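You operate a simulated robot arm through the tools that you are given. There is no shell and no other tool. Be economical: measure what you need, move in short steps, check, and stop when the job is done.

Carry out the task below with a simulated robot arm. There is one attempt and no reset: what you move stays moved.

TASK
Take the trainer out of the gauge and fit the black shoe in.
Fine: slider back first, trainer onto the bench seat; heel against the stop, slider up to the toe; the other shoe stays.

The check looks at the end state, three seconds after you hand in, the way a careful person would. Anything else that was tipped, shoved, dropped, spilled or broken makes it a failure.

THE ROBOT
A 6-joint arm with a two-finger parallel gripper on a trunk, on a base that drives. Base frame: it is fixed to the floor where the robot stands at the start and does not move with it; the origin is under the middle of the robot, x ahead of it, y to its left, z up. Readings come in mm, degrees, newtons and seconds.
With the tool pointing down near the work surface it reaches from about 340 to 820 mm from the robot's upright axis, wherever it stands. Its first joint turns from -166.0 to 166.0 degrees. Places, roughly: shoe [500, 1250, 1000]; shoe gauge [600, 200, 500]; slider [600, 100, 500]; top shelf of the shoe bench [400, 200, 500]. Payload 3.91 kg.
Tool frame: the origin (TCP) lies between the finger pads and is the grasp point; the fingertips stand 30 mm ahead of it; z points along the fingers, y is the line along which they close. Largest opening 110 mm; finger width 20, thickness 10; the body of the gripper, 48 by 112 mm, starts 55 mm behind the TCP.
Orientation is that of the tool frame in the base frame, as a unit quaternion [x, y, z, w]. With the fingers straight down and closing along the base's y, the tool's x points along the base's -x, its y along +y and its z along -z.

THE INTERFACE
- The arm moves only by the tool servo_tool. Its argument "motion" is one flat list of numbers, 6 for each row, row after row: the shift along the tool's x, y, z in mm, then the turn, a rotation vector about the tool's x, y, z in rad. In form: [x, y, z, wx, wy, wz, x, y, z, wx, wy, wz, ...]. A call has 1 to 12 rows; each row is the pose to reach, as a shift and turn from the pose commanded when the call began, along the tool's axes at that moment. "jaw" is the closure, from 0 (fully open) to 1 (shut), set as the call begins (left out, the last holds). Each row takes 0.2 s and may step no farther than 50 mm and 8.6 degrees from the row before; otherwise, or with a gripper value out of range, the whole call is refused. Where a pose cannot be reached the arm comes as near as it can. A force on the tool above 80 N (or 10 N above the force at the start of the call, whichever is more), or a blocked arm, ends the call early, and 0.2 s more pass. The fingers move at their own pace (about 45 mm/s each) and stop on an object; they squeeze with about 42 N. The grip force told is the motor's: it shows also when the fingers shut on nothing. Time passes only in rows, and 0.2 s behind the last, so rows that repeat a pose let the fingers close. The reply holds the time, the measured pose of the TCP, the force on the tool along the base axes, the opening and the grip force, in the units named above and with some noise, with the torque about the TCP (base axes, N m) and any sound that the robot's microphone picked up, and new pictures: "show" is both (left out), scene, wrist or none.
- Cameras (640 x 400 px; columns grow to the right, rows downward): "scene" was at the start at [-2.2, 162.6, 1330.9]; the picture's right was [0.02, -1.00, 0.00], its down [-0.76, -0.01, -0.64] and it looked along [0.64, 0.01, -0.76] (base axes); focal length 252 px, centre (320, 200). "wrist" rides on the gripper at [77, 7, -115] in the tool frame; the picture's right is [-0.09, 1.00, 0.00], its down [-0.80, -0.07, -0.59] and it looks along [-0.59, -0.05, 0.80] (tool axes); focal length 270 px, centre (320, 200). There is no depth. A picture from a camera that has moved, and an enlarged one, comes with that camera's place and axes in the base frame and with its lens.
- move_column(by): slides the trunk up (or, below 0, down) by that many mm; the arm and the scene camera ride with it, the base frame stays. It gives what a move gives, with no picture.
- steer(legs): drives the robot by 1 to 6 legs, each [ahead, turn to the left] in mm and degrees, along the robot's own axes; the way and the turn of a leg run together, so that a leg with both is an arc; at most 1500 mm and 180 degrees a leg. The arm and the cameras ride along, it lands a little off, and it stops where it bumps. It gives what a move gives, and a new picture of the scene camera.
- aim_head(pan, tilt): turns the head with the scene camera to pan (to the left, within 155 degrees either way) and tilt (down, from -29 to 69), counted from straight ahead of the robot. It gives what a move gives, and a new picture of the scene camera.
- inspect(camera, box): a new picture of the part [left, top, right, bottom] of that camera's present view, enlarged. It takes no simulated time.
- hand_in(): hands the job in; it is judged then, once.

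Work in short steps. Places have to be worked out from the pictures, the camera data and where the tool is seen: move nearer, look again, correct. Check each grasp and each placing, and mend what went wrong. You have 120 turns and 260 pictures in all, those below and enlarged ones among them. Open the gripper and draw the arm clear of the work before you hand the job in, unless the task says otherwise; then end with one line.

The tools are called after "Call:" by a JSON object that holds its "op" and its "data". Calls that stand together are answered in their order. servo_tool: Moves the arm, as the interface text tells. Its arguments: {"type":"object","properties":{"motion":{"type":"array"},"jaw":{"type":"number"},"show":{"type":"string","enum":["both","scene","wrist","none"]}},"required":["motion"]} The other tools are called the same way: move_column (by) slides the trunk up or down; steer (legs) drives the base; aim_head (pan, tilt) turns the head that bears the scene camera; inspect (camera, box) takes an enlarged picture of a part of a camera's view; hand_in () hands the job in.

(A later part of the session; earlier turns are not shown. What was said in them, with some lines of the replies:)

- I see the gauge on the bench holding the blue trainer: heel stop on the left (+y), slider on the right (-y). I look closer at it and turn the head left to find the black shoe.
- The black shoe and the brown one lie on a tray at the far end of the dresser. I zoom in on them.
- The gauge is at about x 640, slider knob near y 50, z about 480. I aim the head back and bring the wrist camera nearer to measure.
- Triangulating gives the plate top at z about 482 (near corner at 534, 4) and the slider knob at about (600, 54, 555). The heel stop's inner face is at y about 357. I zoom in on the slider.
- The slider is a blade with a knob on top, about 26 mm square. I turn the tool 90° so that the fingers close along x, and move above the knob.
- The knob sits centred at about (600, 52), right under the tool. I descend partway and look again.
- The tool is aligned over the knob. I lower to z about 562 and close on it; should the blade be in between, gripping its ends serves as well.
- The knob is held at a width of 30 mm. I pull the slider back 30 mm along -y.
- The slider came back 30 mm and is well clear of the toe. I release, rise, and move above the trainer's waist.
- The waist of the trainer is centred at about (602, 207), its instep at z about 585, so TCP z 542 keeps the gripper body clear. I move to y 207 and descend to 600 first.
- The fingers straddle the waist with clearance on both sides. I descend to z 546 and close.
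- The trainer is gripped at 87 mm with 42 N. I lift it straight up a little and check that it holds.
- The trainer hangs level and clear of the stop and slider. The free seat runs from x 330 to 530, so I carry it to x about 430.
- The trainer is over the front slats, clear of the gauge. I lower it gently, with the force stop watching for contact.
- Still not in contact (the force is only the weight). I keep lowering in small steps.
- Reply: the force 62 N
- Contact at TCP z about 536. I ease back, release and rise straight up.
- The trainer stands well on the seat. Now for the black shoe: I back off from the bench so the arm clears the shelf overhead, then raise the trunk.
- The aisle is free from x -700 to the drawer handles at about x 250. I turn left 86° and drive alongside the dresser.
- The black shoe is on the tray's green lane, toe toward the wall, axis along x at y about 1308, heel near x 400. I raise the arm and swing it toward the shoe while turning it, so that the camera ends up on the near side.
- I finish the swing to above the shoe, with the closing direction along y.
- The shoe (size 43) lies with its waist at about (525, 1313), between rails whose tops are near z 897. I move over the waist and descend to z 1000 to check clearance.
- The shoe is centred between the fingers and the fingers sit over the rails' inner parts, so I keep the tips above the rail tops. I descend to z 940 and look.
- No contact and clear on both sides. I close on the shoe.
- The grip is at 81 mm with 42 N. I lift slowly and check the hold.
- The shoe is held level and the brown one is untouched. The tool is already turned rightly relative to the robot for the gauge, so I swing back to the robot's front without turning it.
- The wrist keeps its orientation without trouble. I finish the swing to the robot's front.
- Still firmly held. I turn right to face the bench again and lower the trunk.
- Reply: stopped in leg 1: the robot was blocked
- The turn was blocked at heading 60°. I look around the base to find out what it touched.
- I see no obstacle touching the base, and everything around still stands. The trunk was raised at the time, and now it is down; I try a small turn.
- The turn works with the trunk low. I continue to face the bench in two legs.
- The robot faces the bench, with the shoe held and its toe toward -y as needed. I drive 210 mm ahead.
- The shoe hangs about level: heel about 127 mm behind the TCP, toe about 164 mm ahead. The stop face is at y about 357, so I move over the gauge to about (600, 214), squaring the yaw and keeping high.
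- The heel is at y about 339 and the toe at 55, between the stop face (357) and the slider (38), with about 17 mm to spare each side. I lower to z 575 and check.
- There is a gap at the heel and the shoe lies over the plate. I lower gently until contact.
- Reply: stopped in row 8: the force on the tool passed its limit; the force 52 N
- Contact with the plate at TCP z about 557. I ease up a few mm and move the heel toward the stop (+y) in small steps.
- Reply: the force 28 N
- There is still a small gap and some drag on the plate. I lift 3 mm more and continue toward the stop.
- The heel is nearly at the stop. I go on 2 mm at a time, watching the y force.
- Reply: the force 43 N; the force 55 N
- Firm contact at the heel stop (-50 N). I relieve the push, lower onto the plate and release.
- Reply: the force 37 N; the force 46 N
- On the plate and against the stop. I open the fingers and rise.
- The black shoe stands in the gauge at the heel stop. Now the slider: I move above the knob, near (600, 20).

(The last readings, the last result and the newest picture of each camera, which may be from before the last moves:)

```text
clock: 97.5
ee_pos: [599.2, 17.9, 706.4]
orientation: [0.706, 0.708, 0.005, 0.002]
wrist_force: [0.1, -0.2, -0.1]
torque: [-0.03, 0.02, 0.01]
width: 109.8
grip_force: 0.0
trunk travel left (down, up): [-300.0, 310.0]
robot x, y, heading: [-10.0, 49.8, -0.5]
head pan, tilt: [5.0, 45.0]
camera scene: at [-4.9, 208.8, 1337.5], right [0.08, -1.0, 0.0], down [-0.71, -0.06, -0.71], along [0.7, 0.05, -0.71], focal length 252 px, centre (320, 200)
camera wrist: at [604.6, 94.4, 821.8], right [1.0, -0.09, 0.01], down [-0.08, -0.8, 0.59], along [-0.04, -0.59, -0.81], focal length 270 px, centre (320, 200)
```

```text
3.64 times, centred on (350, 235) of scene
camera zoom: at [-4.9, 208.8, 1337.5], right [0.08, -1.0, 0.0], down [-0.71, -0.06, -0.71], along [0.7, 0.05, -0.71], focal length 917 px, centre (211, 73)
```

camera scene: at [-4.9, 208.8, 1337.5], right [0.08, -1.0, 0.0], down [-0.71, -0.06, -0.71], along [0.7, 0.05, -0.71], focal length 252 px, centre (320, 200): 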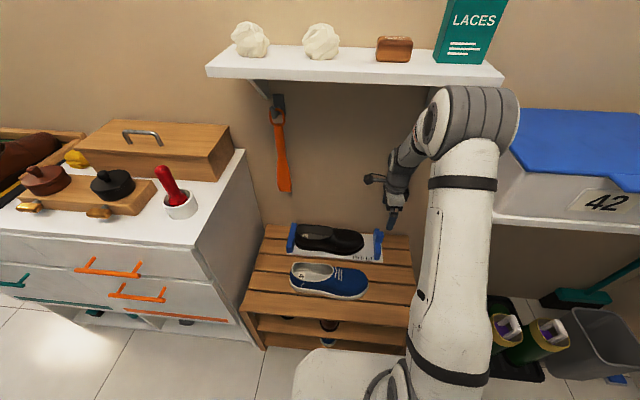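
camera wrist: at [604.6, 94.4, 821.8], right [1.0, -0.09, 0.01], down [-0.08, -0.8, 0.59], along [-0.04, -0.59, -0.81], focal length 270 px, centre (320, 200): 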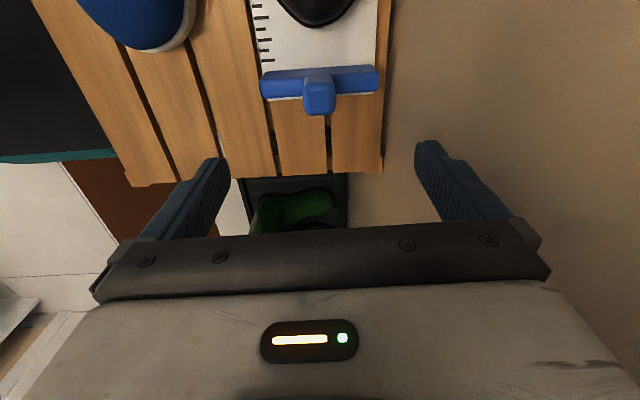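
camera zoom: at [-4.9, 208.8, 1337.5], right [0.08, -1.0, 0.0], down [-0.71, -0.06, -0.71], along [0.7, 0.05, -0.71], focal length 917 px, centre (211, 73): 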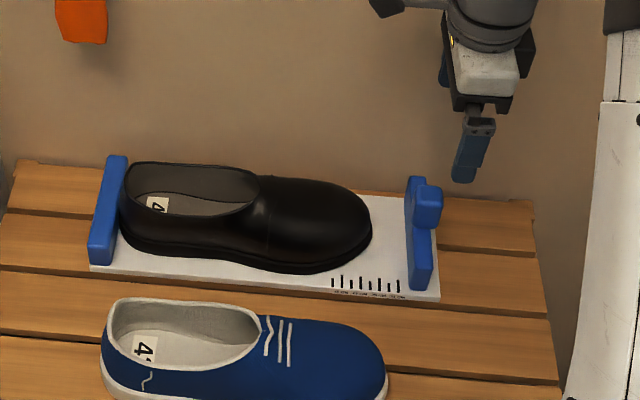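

The knob is confirmed at about (600, 21). I descend to z 562 and grip it.

Call:
{"op": "servo_tool", "data": {"motion": [2, 0, 45, 0, 0, 0, 3, 0, 90, 0, 0, 0, 3, 0, 125, 0, 0, 0, 3, 0, 144, 0, 0, 0], "show": "wrist"}}

Call:
{"op": "servo_tool", "data": {"motion": [0, 0, 0, 0, 0, 0, 0, 0, 0, 0, 0, 0, 0, 0, 0, 0, 0, 0, 0, 0, 0, 0, 0, 0, 0, 0, 0, 0, 0, 0, 0, 0, 0, 0, 0, 0], "jaw": 1, "show": "wrist"}}

```text
clock: 98.5
ee_pos: [597.2, 22.5, 562.7]
orientation: [0.707, 0.707, 0.005, 0.001]
wrist_force: [-0.2, -0.7, -0.3]
torque: [0.01, -0.02, 0.02]
width: 109.8
grip_force: 0.1
trunk travel left (down, up): [-300.0, 310.0]
robot x, y, heading: [-6.4, 48.8, -0.5]
head pan, tilt: [5.0, 45.0]
camera wrist: at [603.0, 97.8, 677.8], right [1.0, -0.09, 0.01], down [-0.08, -0.8, 0.59], along [-0.04, -0.59, -0.81], focal length 270 px, centre (320, 200)
```

wrist: 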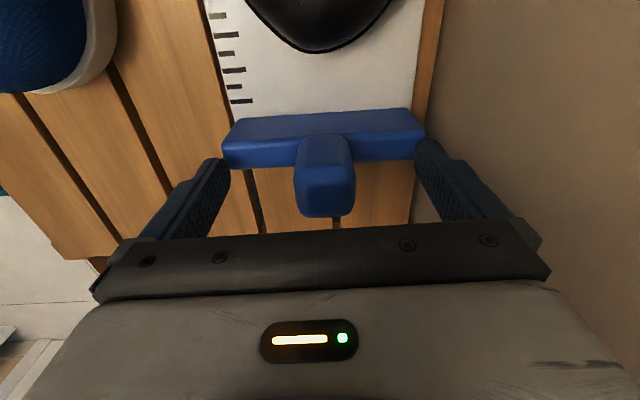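

```text
clock: 99.9
ee_pos: [600.4, 22.4, 562.7]
orientation: [0.708, 0.707, 0.006, 0.004]
wrist_force: [21.5, 2.4, -0.4]
torque: [-0.22, 1.21, -0.66]
width: 30.9
grip_force: 44.9
trunk travel left (down, up): [-300.0, 310.0]
robot x, y, heading: [-6.1, 47.1, -0.7]
head pan, tilt: [5.0, 45.0]
camera wrist: at [605.2, 97.7, 678.2], right [1.0, -0.09, 0.01], down [-0.08, -0.8, 0.59], along [-0.04, -0.59, -0.81], focal length 270 px, centre (320, 200)
```

wrist: 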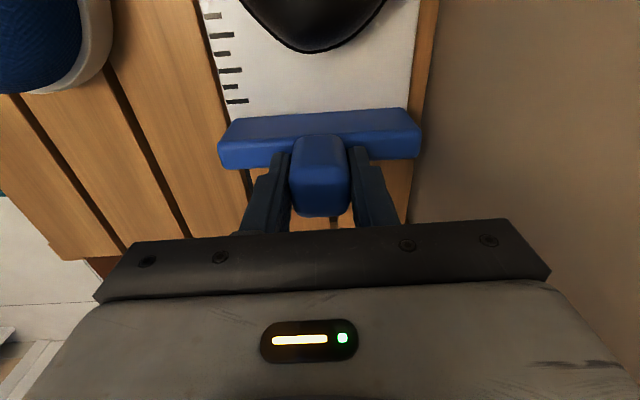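

Gripped. I take out the sideways load and slide toward the toe, fast at first, then slowly.

Call:
{"op": "servo_tool", "data": {"motion": [0, 3, 0, 0, 0, 0, 6, 3, 0, 0, 0, 0, 12, 3, 0, 0, 0, 0, 18, 3, 0, 0, 0, 0], "show": "wrist"}}

Call:
{"op": "inspect", "data": {"camera": "scene", "box": [280, 200, 400, 290]}}

```text
clock: 100.9
ee_pos: [601.8, 40.2, 563.0]
orientation: [0.708, 0.707, 0.006, 0.001]
wrist_force: [-5.2, 0.7, 31.2]
torque: [0.03, 1.79, -0.99]
width: 30.3
grip_force: 45.4
trunk travel left (down, up): [-300.0, 310.0]
robot x, y, heading: [-9.3, 50.2, -0.6]
head pan, tilt: [5.0, 45.0]
camera wrist: at [606.0, 116.7, 678.2], right [1.0, -0.09, 0.01], down [-0.08, -0.8, 0.59], along [-0.05, -0.59, -0.81], focal length 270 px, centre (320, 200)
```

wrist: 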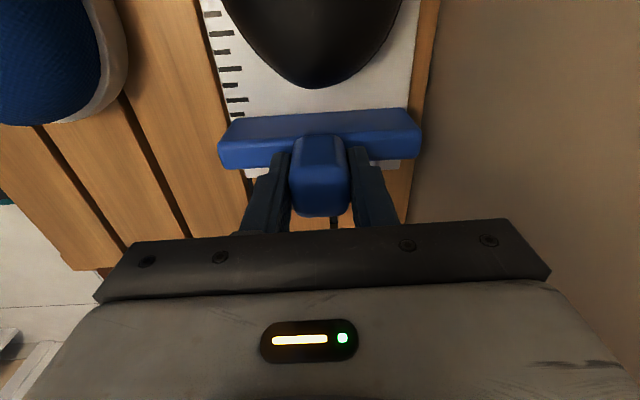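

```text
4.44 times, centred on (340, 245) of scene
camera zoom: at [-7.7, 208.5, 1337.9], right [0.08, -1.0, 0.0], down [-0.7, -0.05, -0.71], along [0.71, 0.05, -0.71], focal length 1121 px, centre (231, 0)
```

zoom: 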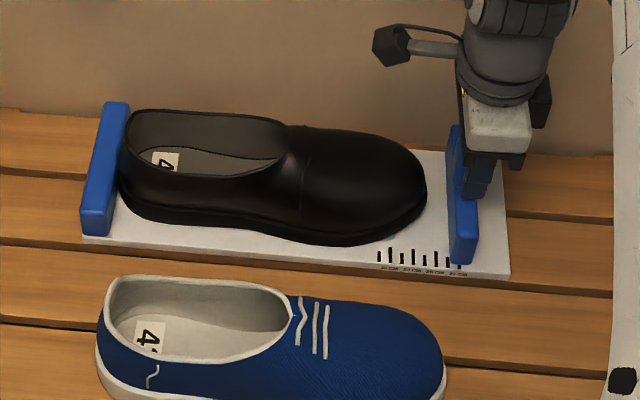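

About 20 mm remain, and the slider binds a bit vertically. I continue 14 mm with a 1 mm lift.

Call:
{"op": "servo_tool", "data": {"motion": [5, 0, -1, 0, 0, 0, 10, 0, -1, 0, 0, 0, 14, 0, -1, 0, 0, 0], "show": "none"}}

Call:
{"op": "inspect", "data": {"camera": "scene", "box": [280, 200, 400, 290]}}

Call:
{"op": "inspect", "data": {"camera": "wrist", "box": [180, 0, 460, 200]}}

```text
clock: 101.7
ee_pos: [601.1, 56.1, 562.2]
orientation: [0.707, 0.708, 0.005, 0.002]
wrist_force: [-7.7, 0.1, 28.9]
torque: [0.11, 1.71, -0.93]
width: 30.4
grip_force: 44.9
trunk travel left (down, up): [-300.0, 310.0]
robot x, y, heading: [-8.6, 48.1, -0.5]
head pan, tilt: [5.0, 45.0]
```

```text
4.44 times, centred on (340, 245) of scene
camera zoom: at [-7.5, 208.4, 1337.6], right [0.08, -1.0, 0.0], down [-0.7, -0.05, -0.71], along [0.71, 0.05, -0.71], focal length 1121 px, centre (231, 0)
```

zoom: 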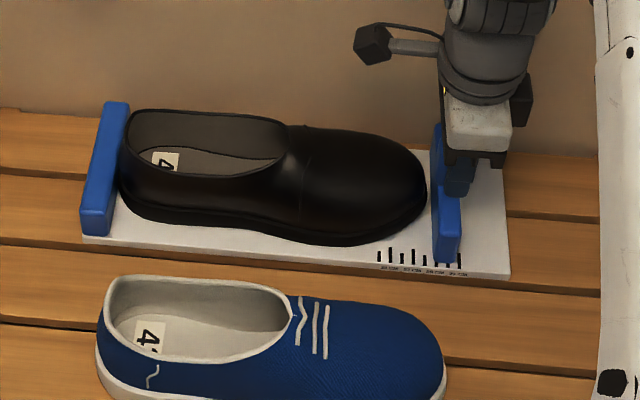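

```text
2.00 times, centred on (320, 100) of wrist
camera zoom: at [606.2, 131.6, 678.2], right [1.0, -0.09, 0.01], down [-0.08, -0.8, 0.59], along [-0.04, -0.59, -0.81], focal length 541 px, centre (320, 400)
```

zoom: 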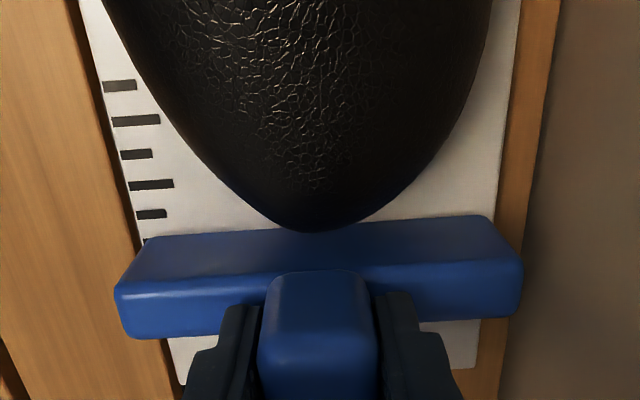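

The blade is within about 6 mm of the toe. I advance 2 mm at a time and watch the y force.

Call:
{"op": "servo_tool", "data": {"motion": [2, 0, 0, 0, 0, 0, 4, 0, 0, 0, 0, 0], "show": "none"}}

Call:
{"op": "servo_tool", "data": {"motion": [1.5, 0, 0, 0, 0, 0, 3, 0, 0, 0, 0, 0], "show": "none"}}

Call:
{"op": "inspect", "data": {"camera": "scene", "box": [280, 200, 400, 290]}}

```text
clock: 102.3
ee_pos: [600.6, 59.2, 562.0]
orientation: [0.707, 0.708, 0.007, 0.002]
wrist_force: [-5.2, -0.8, 23.0]
torque: [-0.11, 1.48, -0.89]
width: 30.4
grip_force: 45.2
trunk travel left (down, up): [-300.0, 310.0]
robot x, y, heading: [-7.8, 49.6, -0.5]
head pan, tilt: [5.0, 45.0]
```

```text
clock: 102.9
ee_pos: [600.9, 61.5, 563.1]
orientation: [0.707, 0.707, 0.005, 0.001]
wrist_force: [-5.5, -20.9, 19.2]
torque: [-0.75, 1.56, -0.85]
width: 30.4
grip_force: 45.3
trunk travel left (down, up): [-300.0, 310.0]
robot x, y, heading: [-6.7, 53.1, -0.8]
head pan, tilt: [5.0, 45.0]
```

```text
4.44 times, centred on (340, 245) of scene
camera zoom: at [-6.7, 207.3, 1337.7], right [0.08, -1.0, 0.0], down [-0.7, -0.05, -0.71], along [0.71, 0.05, -0.71], focal length 1121 px, centre (231, 0)
```

zoom: 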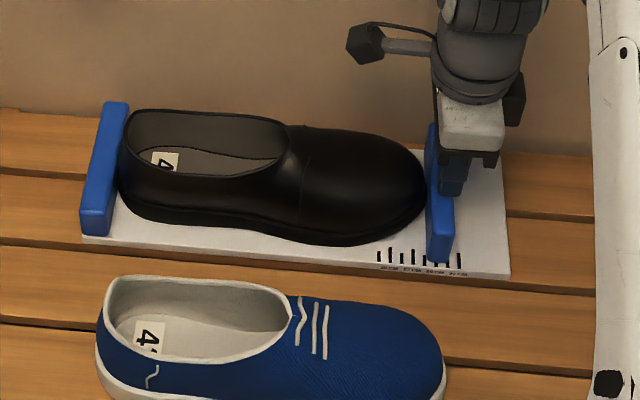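

The y force jumped to -21 N, far more than the shoe's own drag, so the shoe is closed between stop and slider. I release and rise.

Call:
{"op": "servo_tool", "data": {"motion": [0, 0, 0, 0, 0, 0, 0, 0, 0, 0, 0, 0, 0, 0, 0, 0, 0, 0, 0, 0, 0, 0, 0, 0, 0, 0, 0, 0, 0, 0], "jaw": 0, "show": "none"}}

Call:
{"op": "servo_tool", "data": {"motion": [0, 0, -35, 0, 0, 0, 0, 0, -80, 0, 0, 0, 0, 0, -120, 0, 0, 0, -20, -40, -150, 0, 0, 0, -40, -80, -170, 0, 0, 0, -60, -120, -190, 0, 0, 0], "show": "both"}}

Call:
{"op": "inspect", "data": {"camera": "scene", "box": [270, 200, 410, 310]}}

Call:
{"op": "inspect", "data": {"camera": "scene", "box": [280, 210, 320, 260]}}

Call:
{"op": "inspect", "data": {"camera": "scene", "box": [350, 215, 400, 270]}}

```text
clock: 104.1
ee_pos: [600.8, 61.5, 561.0]
orientation: [0.707, 0.707, 0.003, 0.001]
wrist_force: [-0.3, -0.1, 0.0]
torque: [0.02, 0.04, -0.01]
width: 109.9
grip_force: 0.0
trunk travel left (down, up): [-300.0, 310.0]
robot x, y, heading: [-7.4, 46.7, -0.5]
head pan, tilt: [5.0, 45.0]
```

```text
refused: row 4 steps farther than a row can; nothing moved
```

```text
3.64 times, centred on (340, 255) of scene
camera zoom: at [-4.8, 208.5, 1337.5], right [0.08, -1.0, 0.0], down [-0.71, -0.06, -0.71], along [0.7, 0.05, -0.71], focal length 917 px, centre (247, 0)
```

zoom: 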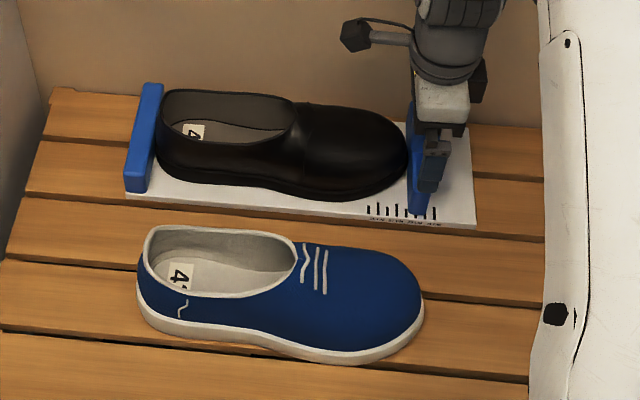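

```text
8.00 times, centred on (300, 235) of scene
camera zoom: at [-4.8, 208.5, 1337.5], right [0.08, -1.0, 0.0], down [-0.71, -0.06, -0.71], along [0.7, 0.05, -0.71], focal length 2018 px, centre (480, -80)
```

zoom: 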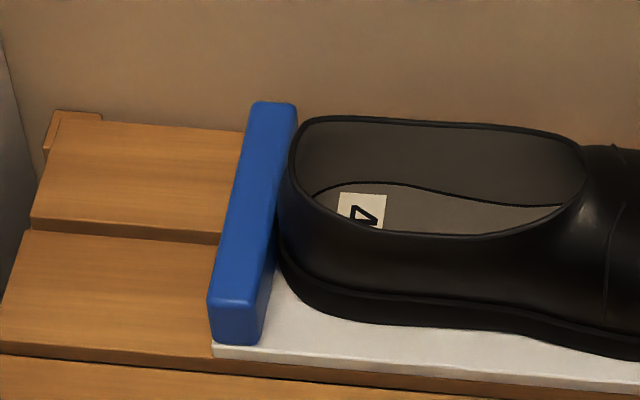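

```text
7.27 times, centred on (375, 242) of scene
camera zoom: at [-4.8, 208.5, 1337.5], right [0.08, -1.0, 0.0], down [-0.71, -0.06, -0.71], along [0.7, 0.05, -0.71], focal length 1834 px, centre (-80, -109)
```

zoom: 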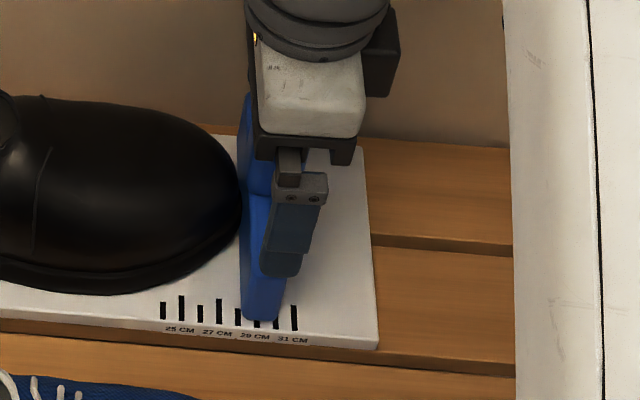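

The heel touches the stop and the slider touches the toe. The rise was refused for an overlong step, so I rise straight up in shorter ones.

Call:
{"op": "servo_tool", "data": {"motion": [0, 0, -30, 0, 0, 0, 0, 0, -65, 0, 0, 0, 0, 0, -105, 0, 0, 0, 0, 0, -145, 0, 0, 0, 0, 0, -185, 0, 0, 0, 0, -35, -200, 0, 0, 0, 0, -75, -200, 0, 0, 0, 0, -115, -200, 0, 0, 0, 0, -150, -200, 0, 0, 0], "show": "both"}}

Call:
{"op": "inspect", "data": {"camera": "scene", "box": [270, 200, 410, 310]}}

```text
clock: 106.1
ee_pos: [450.2, 62.1, 762.3]
orientation: [0.707, 0.707, 0.005, 0.002]
wrist_force: [-1.0, -0.3, 0.9]
torque: [0.0, 0.01, -0.01]
width: 109.8
grip_force: 0.2
trunk travel left (down, up): [-300.0, 310.0]
robot x, y, heading: [-11.5, 51.6, -0.7]
head pan, tilt: [5.0, 45.0]
camera scene: at [-4.9, 208.5, 1337.5], right [0.08, -1.0, 0.0], down [-0.71, -0.06, -0.71], along [0.7, 0.05, -0.71], focal length 252 px, centre (320, 200)
camera wrist: at [455.9, 137.9, 877.6], right [1.0, -0.09, 0.01], down [-0.08, -0.8, 0.59], along [-0.04, -0.59, -0.81], focal length 270 px, centre (320, 200)
```

scene: 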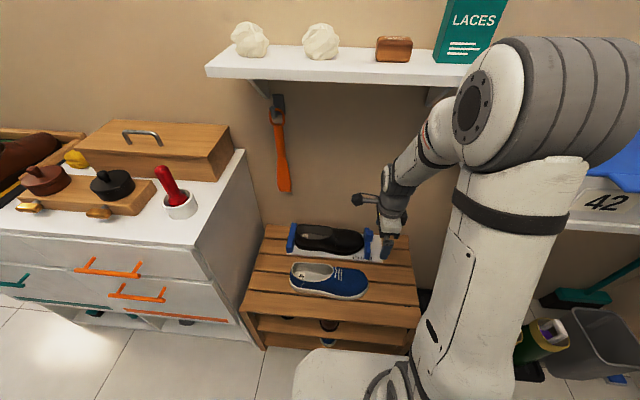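
wrist: 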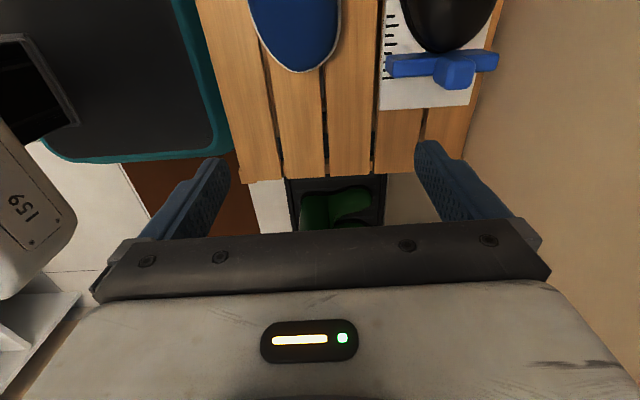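

```text
3.64 times, centred on (340, 255) of scene
camera zoom: at [-4.9, 208.5, 1337.5], right [0.08, -1.0, 0.0], down [-0.71, -0.06, -0.71], along [0.7, 0.05, -0.71], focal length 917 px, centre (247, 0)
```

zoom: 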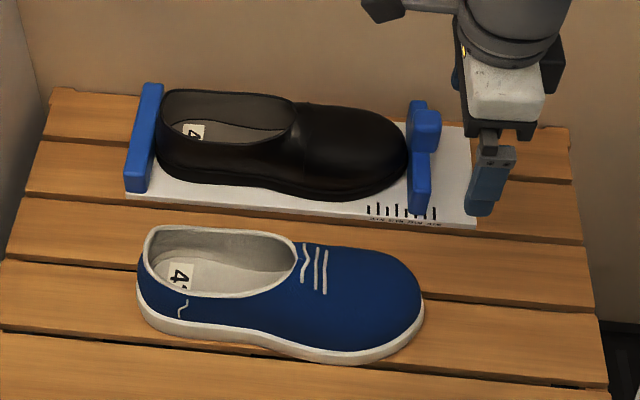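

The black shoe fits between stop and slider, the trainer stands on the seat, and the brown shoe is still on its tray. The arm is clear and the gripper open, so I hand in.

Call:
{"op": "hand_in", "data": {}}

```text
The job is handed in.
```

The black shoe is in the gauge with its heel against the stop and the slider up to its toe; the trainer is on the bench seat, the brown shoe was left where it was, and the robot bumped something unseen while turning with the shoe, with no visible disturbance.
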